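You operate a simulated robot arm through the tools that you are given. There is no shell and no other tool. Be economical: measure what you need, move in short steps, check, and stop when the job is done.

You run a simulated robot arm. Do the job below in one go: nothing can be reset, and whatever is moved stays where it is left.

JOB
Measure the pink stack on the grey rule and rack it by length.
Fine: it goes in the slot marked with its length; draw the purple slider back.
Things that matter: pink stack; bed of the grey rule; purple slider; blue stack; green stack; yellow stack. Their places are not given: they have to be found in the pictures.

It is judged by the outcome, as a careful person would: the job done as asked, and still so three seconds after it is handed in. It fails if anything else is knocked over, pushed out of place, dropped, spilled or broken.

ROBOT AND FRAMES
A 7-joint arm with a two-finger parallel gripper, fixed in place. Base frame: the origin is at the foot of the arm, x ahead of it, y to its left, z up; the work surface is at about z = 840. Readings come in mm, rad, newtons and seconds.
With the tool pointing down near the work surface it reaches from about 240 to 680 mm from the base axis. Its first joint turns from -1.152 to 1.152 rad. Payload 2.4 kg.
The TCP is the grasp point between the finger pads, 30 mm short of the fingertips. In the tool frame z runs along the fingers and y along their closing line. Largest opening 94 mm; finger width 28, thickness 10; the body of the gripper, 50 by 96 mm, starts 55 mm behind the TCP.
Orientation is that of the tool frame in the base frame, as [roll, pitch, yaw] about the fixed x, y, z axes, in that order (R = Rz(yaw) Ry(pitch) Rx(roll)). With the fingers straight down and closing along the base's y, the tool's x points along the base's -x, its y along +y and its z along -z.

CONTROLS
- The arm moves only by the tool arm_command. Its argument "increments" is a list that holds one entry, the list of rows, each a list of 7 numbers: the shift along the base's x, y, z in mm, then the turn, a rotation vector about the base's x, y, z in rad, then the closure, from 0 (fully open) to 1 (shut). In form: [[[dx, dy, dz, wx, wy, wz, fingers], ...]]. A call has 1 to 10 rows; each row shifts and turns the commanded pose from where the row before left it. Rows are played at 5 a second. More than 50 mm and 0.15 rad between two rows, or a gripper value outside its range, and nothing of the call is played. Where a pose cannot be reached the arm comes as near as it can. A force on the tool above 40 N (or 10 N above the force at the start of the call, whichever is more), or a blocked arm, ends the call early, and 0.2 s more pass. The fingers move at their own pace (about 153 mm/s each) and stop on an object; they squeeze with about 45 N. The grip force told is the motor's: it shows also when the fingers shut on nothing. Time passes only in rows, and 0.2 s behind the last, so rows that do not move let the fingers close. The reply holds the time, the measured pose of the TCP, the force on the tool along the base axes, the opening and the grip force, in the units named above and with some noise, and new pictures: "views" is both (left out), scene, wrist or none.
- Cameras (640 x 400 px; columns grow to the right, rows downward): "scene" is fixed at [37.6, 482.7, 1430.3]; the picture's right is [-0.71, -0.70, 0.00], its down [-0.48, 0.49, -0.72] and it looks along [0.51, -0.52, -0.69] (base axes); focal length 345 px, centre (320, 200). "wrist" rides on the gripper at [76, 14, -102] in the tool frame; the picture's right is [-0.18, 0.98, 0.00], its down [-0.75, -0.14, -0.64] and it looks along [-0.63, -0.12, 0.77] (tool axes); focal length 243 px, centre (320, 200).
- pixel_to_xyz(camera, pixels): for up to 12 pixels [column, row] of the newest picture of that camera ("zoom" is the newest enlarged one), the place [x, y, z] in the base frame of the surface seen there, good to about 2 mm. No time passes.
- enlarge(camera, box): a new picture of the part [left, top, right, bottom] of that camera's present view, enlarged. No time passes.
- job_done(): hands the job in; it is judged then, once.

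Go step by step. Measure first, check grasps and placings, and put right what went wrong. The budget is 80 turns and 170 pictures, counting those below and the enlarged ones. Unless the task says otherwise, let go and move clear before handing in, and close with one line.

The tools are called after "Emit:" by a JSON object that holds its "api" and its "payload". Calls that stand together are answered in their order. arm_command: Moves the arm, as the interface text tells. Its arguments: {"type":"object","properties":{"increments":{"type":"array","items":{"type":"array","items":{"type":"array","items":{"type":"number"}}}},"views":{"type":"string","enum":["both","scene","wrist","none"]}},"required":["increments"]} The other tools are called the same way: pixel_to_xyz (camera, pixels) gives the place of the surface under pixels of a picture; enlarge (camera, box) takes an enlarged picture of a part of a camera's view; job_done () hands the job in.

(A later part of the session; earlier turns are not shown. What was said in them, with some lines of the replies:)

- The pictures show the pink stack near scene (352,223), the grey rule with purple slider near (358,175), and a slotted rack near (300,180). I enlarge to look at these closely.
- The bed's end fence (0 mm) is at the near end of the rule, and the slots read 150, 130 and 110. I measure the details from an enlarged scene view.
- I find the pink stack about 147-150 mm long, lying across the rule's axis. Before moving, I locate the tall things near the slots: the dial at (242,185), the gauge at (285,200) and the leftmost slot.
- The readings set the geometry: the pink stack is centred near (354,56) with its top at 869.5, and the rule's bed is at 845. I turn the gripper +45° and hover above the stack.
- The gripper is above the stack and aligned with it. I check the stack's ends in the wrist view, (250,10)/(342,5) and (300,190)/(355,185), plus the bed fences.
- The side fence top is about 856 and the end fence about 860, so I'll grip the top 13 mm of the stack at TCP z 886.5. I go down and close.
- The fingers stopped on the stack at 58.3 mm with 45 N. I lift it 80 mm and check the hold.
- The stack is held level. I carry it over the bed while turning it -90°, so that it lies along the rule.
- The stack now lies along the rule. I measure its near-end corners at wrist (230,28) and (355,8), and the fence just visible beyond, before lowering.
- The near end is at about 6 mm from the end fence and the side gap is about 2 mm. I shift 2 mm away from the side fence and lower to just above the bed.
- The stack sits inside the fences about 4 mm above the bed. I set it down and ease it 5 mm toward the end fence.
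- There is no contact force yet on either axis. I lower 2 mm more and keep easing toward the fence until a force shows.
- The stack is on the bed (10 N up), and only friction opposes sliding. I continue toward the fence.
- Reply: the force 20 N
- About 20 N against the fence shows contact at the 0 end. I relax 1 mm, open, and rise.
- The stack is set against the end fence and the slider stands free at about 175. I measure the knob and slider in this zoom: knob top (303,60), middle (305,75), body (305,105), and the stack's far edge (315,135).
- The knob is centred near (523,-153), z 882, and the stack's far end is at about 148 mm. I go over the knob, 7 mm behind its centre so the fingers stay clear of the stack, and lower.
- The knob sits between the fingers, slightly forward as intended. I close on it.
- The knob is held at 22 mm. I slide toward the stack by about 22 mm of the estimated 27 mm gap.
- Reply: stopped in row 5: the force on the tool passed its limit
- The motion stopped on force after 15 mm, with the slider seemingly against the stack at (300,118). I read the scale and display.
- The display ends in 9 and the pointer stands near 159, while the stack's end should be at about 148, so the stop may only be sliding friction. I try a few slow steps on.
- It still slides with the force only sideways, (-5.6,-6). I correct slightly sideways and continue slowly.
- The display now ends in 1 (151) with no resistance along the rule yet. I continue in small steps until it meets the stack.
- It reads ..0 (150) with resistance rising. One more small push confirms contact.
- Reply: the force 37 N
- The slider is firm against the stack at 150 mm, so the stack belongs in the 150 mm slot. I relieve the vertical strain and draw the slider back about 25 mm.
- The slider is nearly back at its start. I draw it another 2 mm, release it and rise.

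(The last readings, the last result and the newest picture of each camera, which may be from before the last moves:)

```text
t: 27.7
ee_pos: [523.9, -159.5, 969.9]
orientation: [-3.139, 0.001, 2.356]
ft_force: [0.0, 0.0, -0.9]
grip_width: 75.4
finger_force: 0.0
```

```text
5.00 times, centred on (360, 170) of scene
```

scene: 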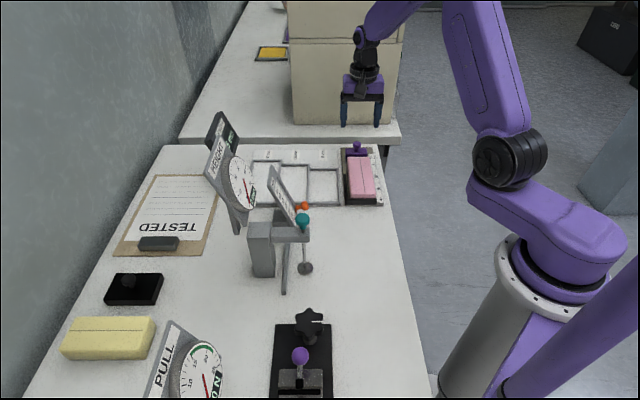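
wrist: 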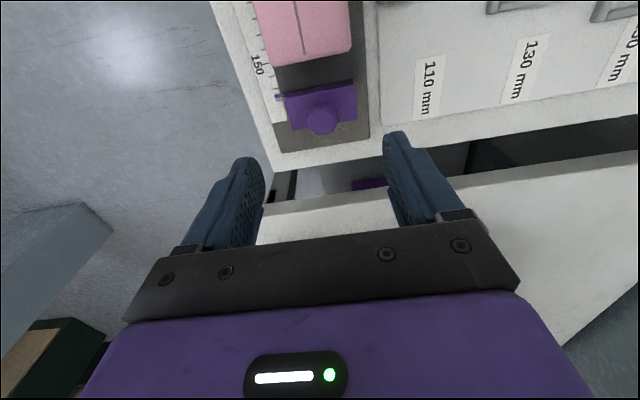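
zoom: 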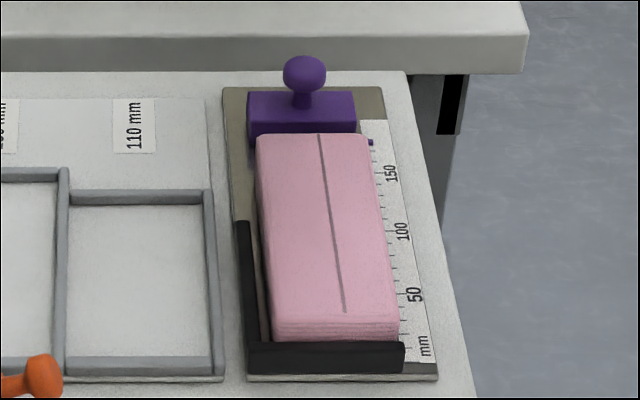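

The slider is drawn back at about 175 and the stack stays at the fence. I return over the stack and lower to grip it.

Emit:
{"api": "arm_command", "payload": {"increments": [[[-20, 20.6, 0, 0, 0, 0, 0.15], [-20, 20.6, 0, 0, 0, 0, 0.15], [-20, 20.6, 0, 0, 0, 0, 0.15], [-20.5, 20.6, 0, 0, 0, 0, 0.15], [0, 0, -35, 0, 0, 0, 0.15], [0, 0, -25, 0, 0, 0, 0.15], [0, 0, -14, 0, 0, 0, 0.15], [0, 0, 0, 0, 0, 0, 0.15]]]}}

Emit:
{"api": "enlarge", "payload": {"camera": "scene", "box": [320, 130, 400, 210]}}

```text
t: 29.5
ee_pos: [442.6, -77.4, 894.9]
orientation: [-3.14, 0.002, 2.353]
ft_force: [0.2, 0.8, 0.3]
grip_width: 79.7
finger_force: 0.1
```

scene: 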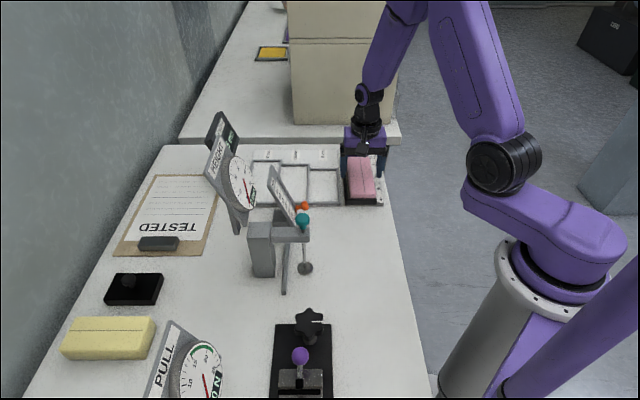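
wrist: 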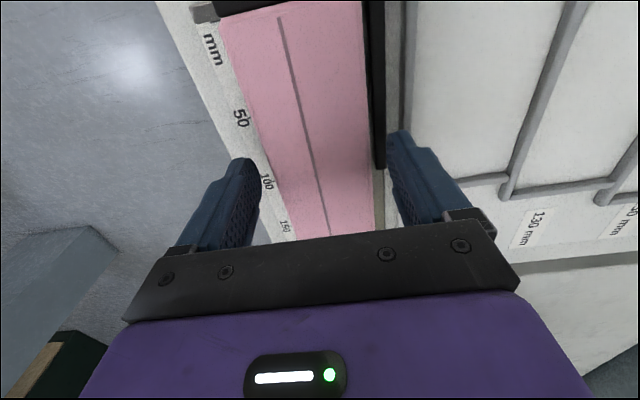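

```text
5.00 times, centred on (360, 170) of scene
```

zoom: 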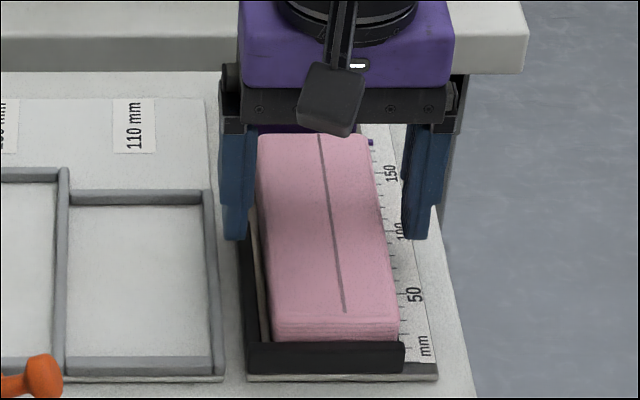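

The fingers straddle the stack above the side fence. I close 2 mm lower, then lift straight up to carry height.

Emit:
{"api": "arm_command", "payload": {"increments": [[[0, 0, -2, 0, 0, 0, 0.2], [0, 0, 0, 0, 0, 0, 1], [0, 0, 0, 0, 0, 0, 1], [0, 0, 0, 0, 0, 0, 1], [0, 0, 8, 0, 0, 0, 1], [0, 0, 25, 0, 0, 0, 1], [0, 0, 40, 0, 0, 0, 1], [0, 0, 0, 0, 0, 0, 1]]]}}

```text
t: 31.3
ee_pos: [445.6, -74.7, 966.6]
orientation: [-3.14, 0.002, 2.356]
ft_force: [0.1, -0.1, -0.5]
grip_width: 58.9
finger_force: 45.2
```

scene: 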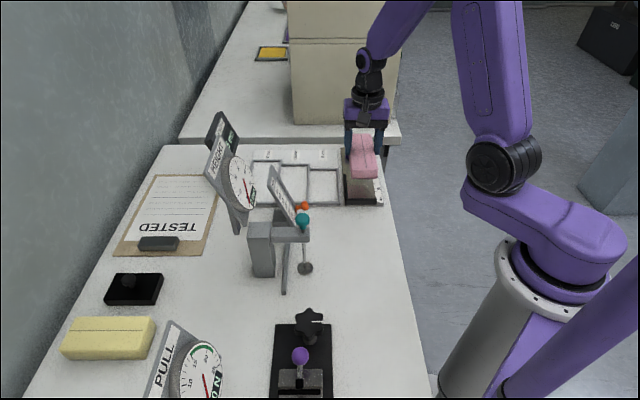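
wrist: 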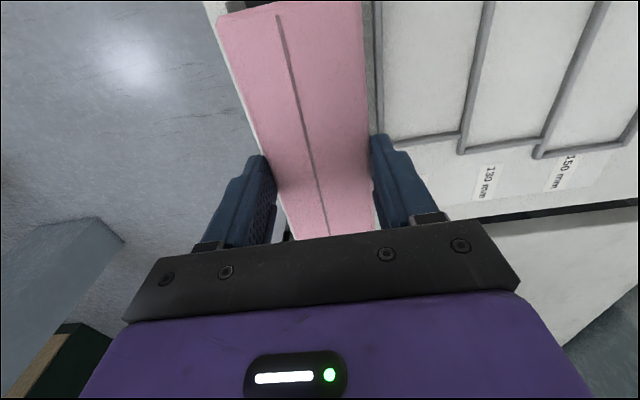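

The stack is lifted. I now measure the 150 mm slot's walls in an enlarged scene view.

Emit:
{"api": "enlarge", "payload": {"camera": "scene", "box": [240, 140, 350, 220]}}

```text
5.00 times, centred on (295, 180) of scene
```

zoom: 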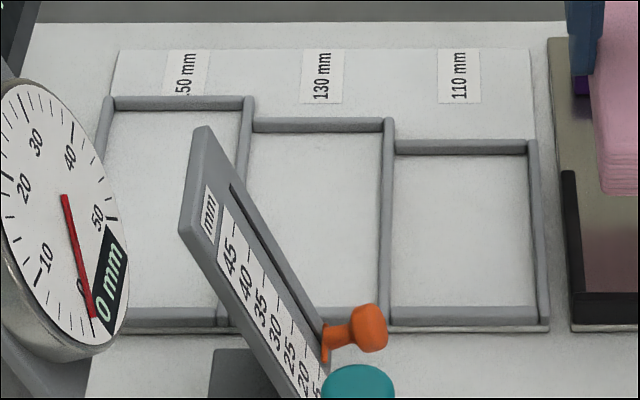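

Emit:
{"api": "pixel_to_xyz", "payload": {"camera": "zoom", "pixels": [[175, 100], [108, 112], [247, 112], [225, 290], [175, 308], [140, 310], [178, 322], [103, 140], [320, 124], [387, 200], [460, 310], [180, 200]]}}

Emit:
{"api": "pixel_to_xyz", "payload": {"camera": "zoom", "pixels": [[125, 125], [230, 125], [175, 110], [235, 180], [150, 295], [200, 295], [205, 130], [190, 225], [230, 180], [420, 300], [520, 160], [405, 165]]}}

```text
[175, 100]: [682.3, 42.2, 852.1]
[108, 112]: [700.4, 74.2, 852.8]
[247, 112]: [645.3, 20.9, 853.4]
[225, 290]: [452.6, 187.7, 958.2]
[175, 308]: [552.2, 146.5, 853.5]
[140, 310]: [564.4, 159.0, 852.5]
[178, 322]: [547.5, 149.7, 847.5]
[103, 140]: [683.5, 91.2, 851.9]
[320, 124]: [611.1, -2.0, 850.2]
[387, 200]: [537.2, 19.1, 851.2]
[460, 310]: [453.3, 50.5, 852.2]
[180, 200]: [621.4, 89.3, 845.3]
```

```text
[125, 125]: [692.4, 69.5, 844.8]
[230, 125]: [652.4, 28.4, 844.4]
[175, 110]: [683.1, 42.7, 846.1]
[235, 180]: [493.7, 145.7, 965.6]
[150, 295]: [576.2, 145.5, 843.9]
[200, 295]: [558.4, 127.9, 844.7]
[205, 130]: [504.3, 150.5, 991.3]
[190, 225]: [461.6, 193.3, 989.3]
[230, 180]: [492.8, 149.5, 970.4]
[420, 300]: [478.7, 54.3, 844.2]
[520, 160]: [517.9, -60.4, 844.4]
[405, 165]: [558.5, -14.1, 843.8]
```

The slot's inner space runs about 160 by 71 mm, centred near U 370 / V -509, and the gauge's top stays 30+ mm clear of the path. I carry the stack straight across to above the slot, TCP about (625,95).

Emit:
{"api": "arm_command", "payload": {"increments": [[[20, 19, 5, 0, 0, 0, 1], [26, 24.5, 5, 0, 0, 0, 1], [26, 24.5, 0, 0, 0, 0, 1], [26, 24.5, 0, 0, 0, 0, 1], [26, 24.5, 0, 0, 0, 0, 1], [26, 24.5, 0, 0, 0, 0, 1], [20, 19, 0, 0, 0, 0, 1], [9.6, 9.4, 0, 0, 0, 0, 1], [0, 0, 0, 0, 0, 0, 1]]]}}

Emit:
{"api": "enlarge", "payload": {"camera": "scene", "box": [200, 80, 340, 220]}}

```text
t: 33.3
ee_pos: [626.4, 96.7, 976.7]
orientation: [-3.142, 0.002, 2.354]
ft_force: [-0.3, 1.0, -0.6]
grip_width: 58.4
finger_force: 45.0
```

scene: 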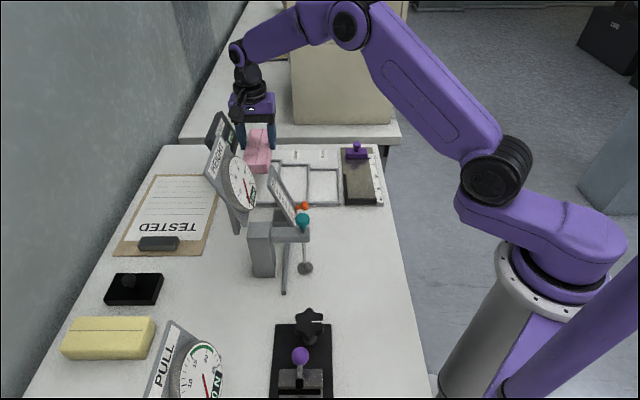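
wrist: 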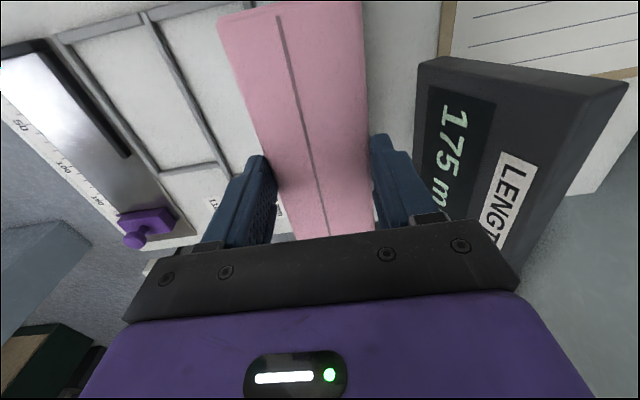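

```text
2.86 times, centred on (270, 150) of scene
```

zoom: 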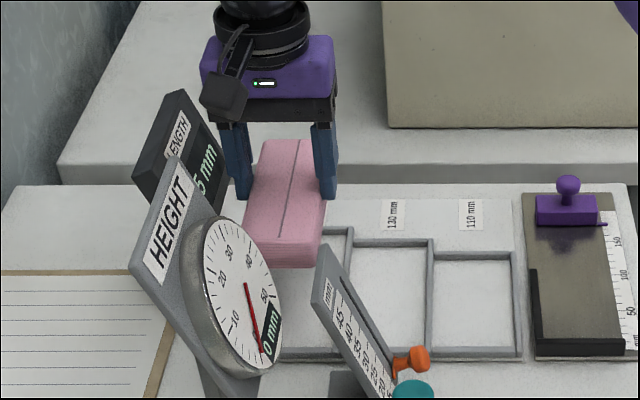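

The display reads 175 for the drawn-back slider, and the stack is over the slot. I check clearances to the LENGTH box (418,60)-(450,195) and the stack's near corners in the wrist view.

Emit:
{"api": "pixel_to_xyz", "payload": {"camera": "wrist", "pixels": [[422, 62], [420, 120], [425, 80], [445, 180], [590, 90], [224, 30], [357, 12], [215, 25], [410, 60], [145, 18], [220, 162], [270, 150]]}}

```text
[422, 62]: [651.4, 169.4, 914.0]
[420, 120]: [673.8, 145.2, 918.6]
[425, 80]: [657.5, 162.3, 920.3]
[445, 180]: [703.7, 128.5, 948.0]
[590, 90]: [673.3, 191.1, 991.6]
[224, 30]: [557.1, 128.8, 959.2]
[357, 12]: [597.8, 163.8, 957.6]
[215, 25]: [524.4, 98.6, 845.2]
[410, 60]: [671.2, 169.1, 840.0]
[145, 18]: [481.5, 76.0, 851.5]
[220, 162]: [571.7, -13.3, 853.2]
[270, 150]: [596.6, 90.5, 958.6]
```

The box clears the fingers by about 28 mm. I check the stack's near edge more exactly in an enlarged wrist view.

Emit:
{"api": "enlarge", "payload": {"camera": "wrist", "box": [200, 0, 380, 112]}}

Emit:
{"api": "enlarge", "payload": {"camera": "scene", "box": [240, 130, 300, 200]}}

```text
3.56 times, centred on (290, 56) of wrist
```

zoom: 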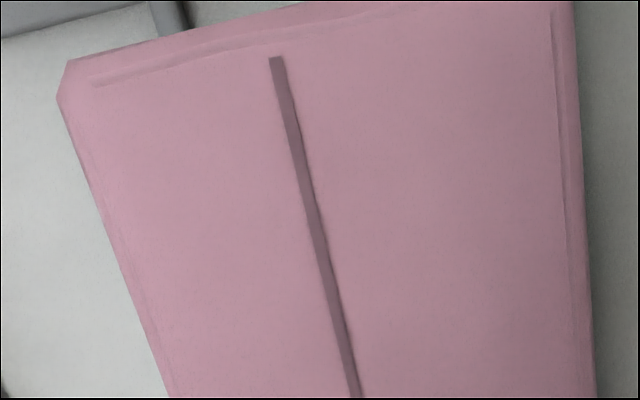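

```text
5.71 times, centred on (270, 165) of scene
```

zoom: 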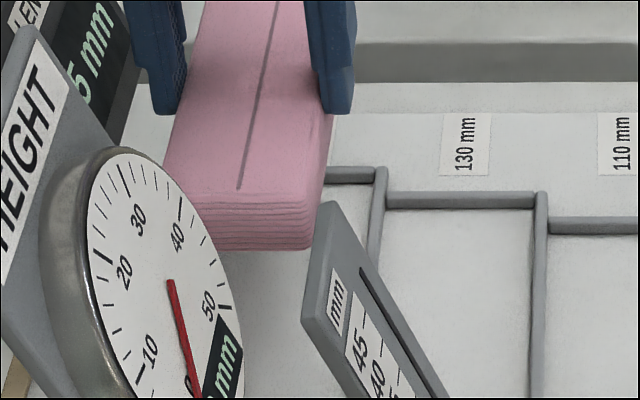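

Emit:
{"api": "pixel_to_xyz", "payload": {"camera": "zoom", "pixels": [[190, 212], [245, 215], [300, 216], [195, 235], [300, 235], [190, 195], [300, 198], [240, 243], [170, 165], [328, 140]]}}

```text
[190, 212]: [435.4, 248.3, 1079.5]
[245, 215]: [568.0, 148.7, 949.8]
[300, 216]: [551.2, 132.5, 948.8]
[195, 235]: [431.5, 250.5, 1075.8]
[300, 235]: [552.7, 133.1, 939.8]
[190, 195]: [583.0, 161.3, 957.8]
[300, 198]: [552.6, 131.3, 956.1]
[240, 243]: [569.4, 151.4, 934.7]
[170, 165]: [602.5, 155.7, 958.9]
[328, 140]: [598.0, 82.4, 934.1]
```

The near face is at U 296 and the side at V -481, about 1 mm off the ideal. I correct it and lower to just above the walls.

Emit:
{"api": "arm_command", "payload": {"increments": [[[-1.4, 0, -20, 0, 0, 0, 1], [0, 0, -25, 0, 0, 0, 1], [0, 0, -18, 0, 0, 0, 1], [0, 0, -8, 0, 0, 0, 1], [0, 0, 0, 0, 0, 0, 1]]]}}

Emit:
{"api": "enlarge", "payload": {"camera": "scene", "box": [240, 130, 320, 210]}}

Emit:
{"api": "enlarge", "payload": {"camera": "wrist", "box": [180, 0, 460, 220]}}

```text
t: 34.5
ee_pos: [623.1, 94.8, 905.9]
orientation: [3.141, 0.002, 2.355]
ft_force: [-0.2, -0.6, -0.4]
grip_width: 58.5
finger_force: 45.0
```

scene: 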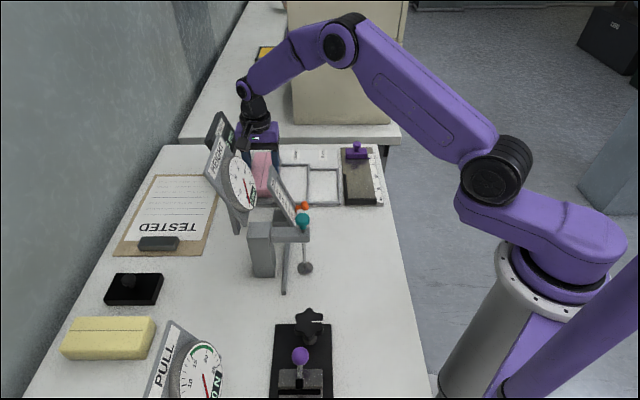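
wrist: 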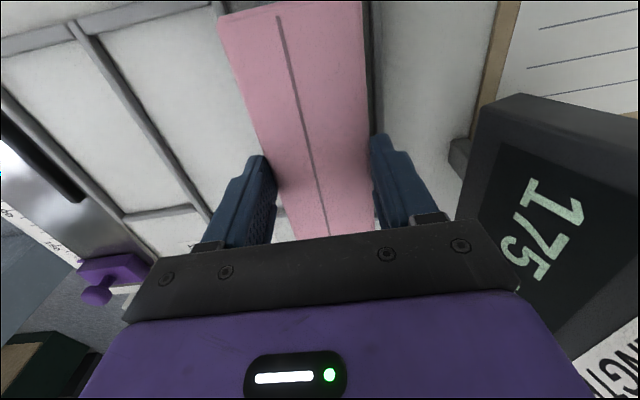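

```text
5.00 times, centred on (280, 170) of scene
```

zoom: 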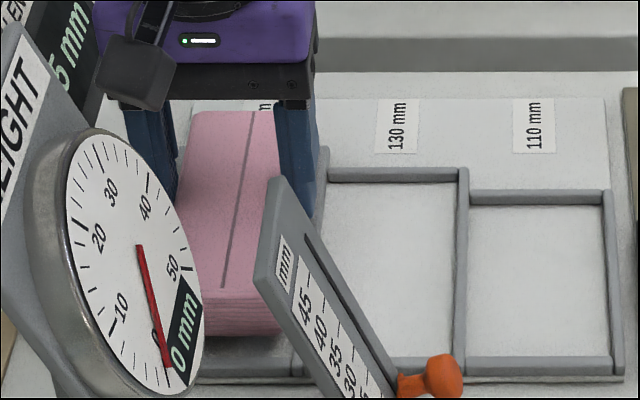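

```text
1.82 times, centred on (320, 110) of wrist
```

zoom: 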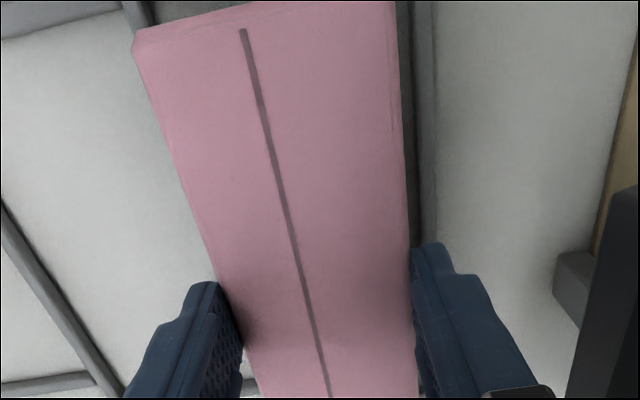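

The stack hangs just above the slot walls. I check the near face (230,320) against the near wall (250,365) in the scene, via raw pixels.

Emit:
{"api": "pixel_to_xyz", "payload": {"camera": "scene", "pixels": [[286, 193], [284, 195], [288, 203], [290, 203], [284, 203], [285, 200]]}}

Emit:
{"api": "pixel_to_xyz", "payload": {"camera": "zoom", "pixels": [[423, 60], [428, 150], [430, 200], [408, 150], [402, 60], [136, 40], [135, 15], [390, 5]]}}

```text
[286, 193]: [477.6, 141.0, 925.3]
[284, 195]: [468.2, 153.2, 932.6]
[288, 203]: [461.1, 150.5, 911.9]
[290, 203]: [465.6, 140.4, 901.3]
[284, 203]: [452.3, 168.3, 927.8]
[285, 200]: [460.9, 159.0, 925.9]
```

```text
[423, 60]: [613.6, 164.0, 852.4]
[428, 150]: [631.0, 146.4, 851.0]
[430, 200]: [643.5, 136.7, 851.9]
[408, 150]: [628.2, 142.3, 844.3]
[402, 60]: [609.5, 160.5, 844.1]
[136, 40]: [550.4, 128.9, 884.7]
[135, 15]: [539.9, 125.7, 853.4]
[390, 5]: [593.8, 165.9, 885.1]
```

Emit:
{"api": "pixel_to_xyz", "payload": {"camera": "scene", "pixels": [[262, 194], [268, 194], [262, 199], [266, 199], [262, 202], [268, 202], [262, 203.5], [268, 204], [264, 201]]}}

```text
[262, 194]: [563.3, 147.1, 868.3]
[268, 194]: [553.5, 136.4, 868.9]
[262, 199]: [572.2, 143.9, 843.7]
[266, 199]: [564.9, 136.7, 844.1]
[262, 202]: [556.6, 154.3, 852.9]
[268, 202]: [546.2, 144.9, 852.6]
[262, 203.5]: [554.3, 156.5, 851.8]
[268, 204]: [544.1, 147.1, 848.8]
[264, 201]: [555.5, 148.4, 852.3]
```

The near face is 6 mm inside the near wall and the sides have about 5-8 mm, so the stack fits. I lower it to the slot floor.

Emit:
{"api": "arm_command", "payload": {"increments": [[[0, 0, -5, 0, 0, 0, 1], [0, 0, -5, 0, 0, 0, 1], [0, 0, -2, 0, 0, 0, 1], [0, 0, -1, 0, 0, 0, 1], [0, 0, 0, 0, 0, 0, 1]]], "views": "wrist"}}

```text
t: 35.7
ee_pos: [622.8, 94.7, 892.6]
orientation: [-3.141, 0.003, 2.354]
ft_force: [0.1, 0.2, 3.5]
grip_width: 58.6
finger_force: 45.3
```

wrist: 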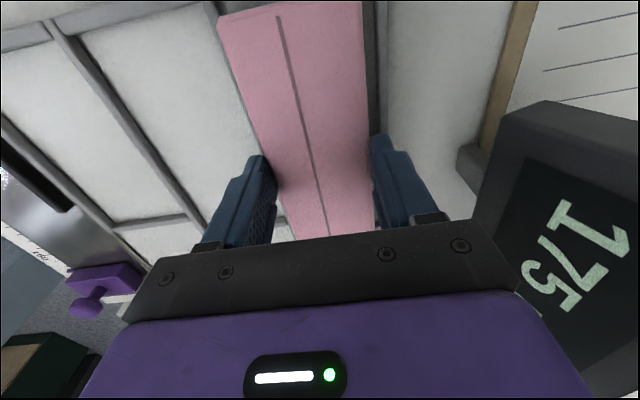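

A 3.5 N upward force shows it touching the floor. I open a little to stay clear of the LENGTH box and rise straight up.

Emit:
{"api": "arm_command", "payload": {"increments": [[[0, 0, -0.3, 0, 0, 0, 1], [0, 0, 0, 0, 0, 0, 0.25], [0, 0, 0, 0, 0, 0, 0.25], [0, 0, 10, 0, 0, 0, 0.25], [0, 0, 30, 0, 0, 0, 0.25], [0, 0, 45, 0, 0, 0, 0.25], [0, 0, 45, 0, 0, 0, 0.25], [0, 0, 0, 0, 0, 0, 0.25]]]}}

Emit:
{"api": "enlarge", "payload": {"camera": "scene", "box": [200, 110, 400, 235]}}

Emit:
{"api": "enlarge", "payload": {"camera": "wrist", "box": [120, 0, 480, 225]}}

```text
t: 37.5
ee_pos: [623.5, 96.2, 1024.1]
orientation: [-3.141, 0.003, 2.353]
ft_force: [0.2, -1.0, 0.1]
grip_width: 70.0
finger_force: 0.3
```

scene: 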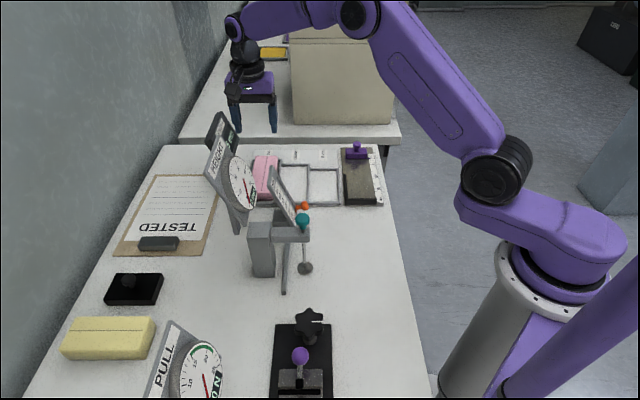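
wrist: 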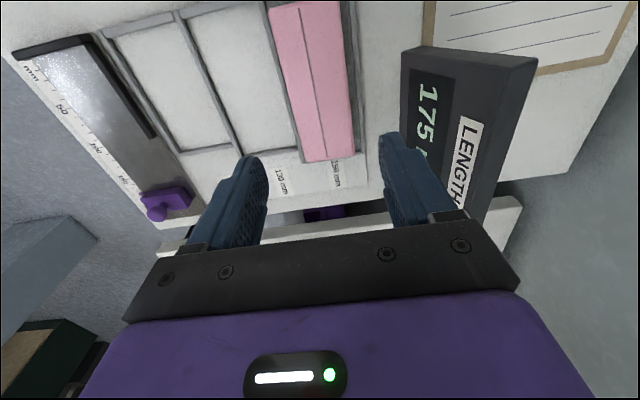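

```text
3.20 times, centred on (300, 172) of scene
```

zoom: 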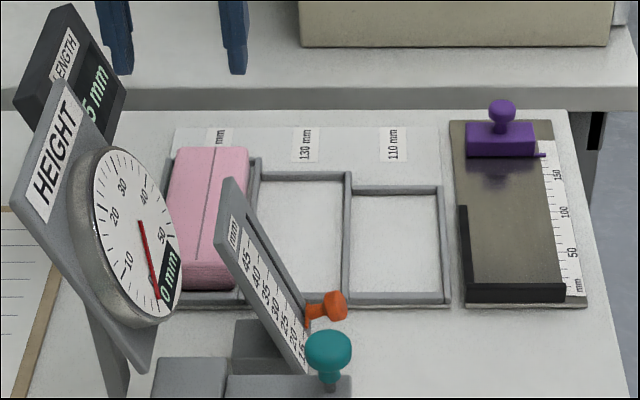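

```text
1.78 times, centred on (300, 112) of wrist
```

zoom: 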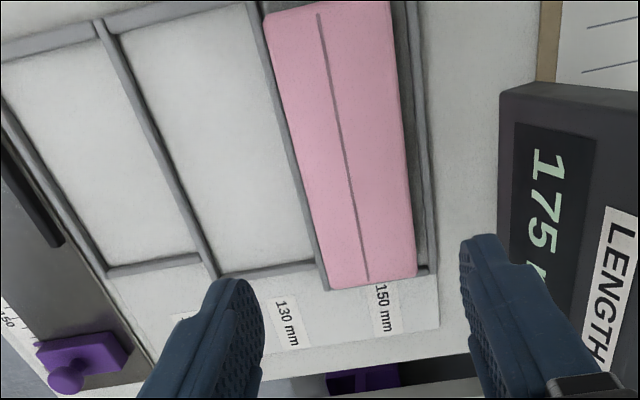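

The stack lies in the 150 mm slot. I check that its top is level, meaning it isn't resting on a wall.

Emit:
{"api": "pixel_to_xyz", "payload": {"camera": "wrist", "pixels": [[310, 155], [350, 150], [280, 20], [335, 12], [320, 90]]}}

Emit:
{"api": "enlarge", "payload": {"camera": "wrist", "box": [270, 110, 390, 185]}}

```text
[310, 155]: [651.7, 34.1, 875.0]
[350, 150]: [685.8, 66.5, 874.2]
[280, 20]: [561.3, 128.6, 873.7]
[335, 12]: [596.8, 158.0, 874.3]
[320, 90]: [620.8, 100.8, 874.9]
```

```text
5.33 times, centred on (330, 148) of wrist
```

zoom: 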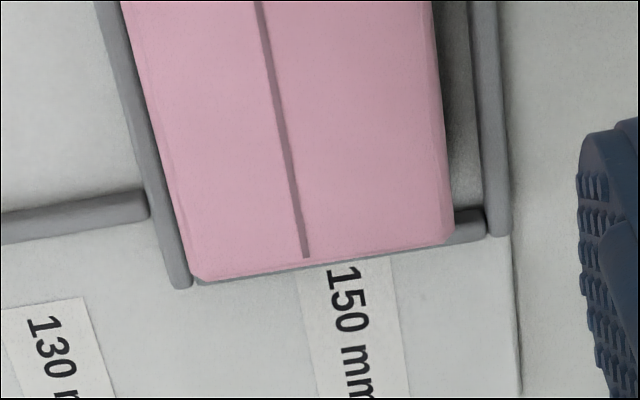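

The top is level at about 874 on all corners, which puts the stack flat on the slot floor inside the walls. The slider is drawn back and the gripper is clear, so I hand in.

Emit:
{"api": "job_done", "payload": {}}

```text
The job is handed in.
```

The pink stack measured 150 mm on the grey rule. It now lies flat in the 150 mm slot, and the purple slider is drawn back to 175 mm.
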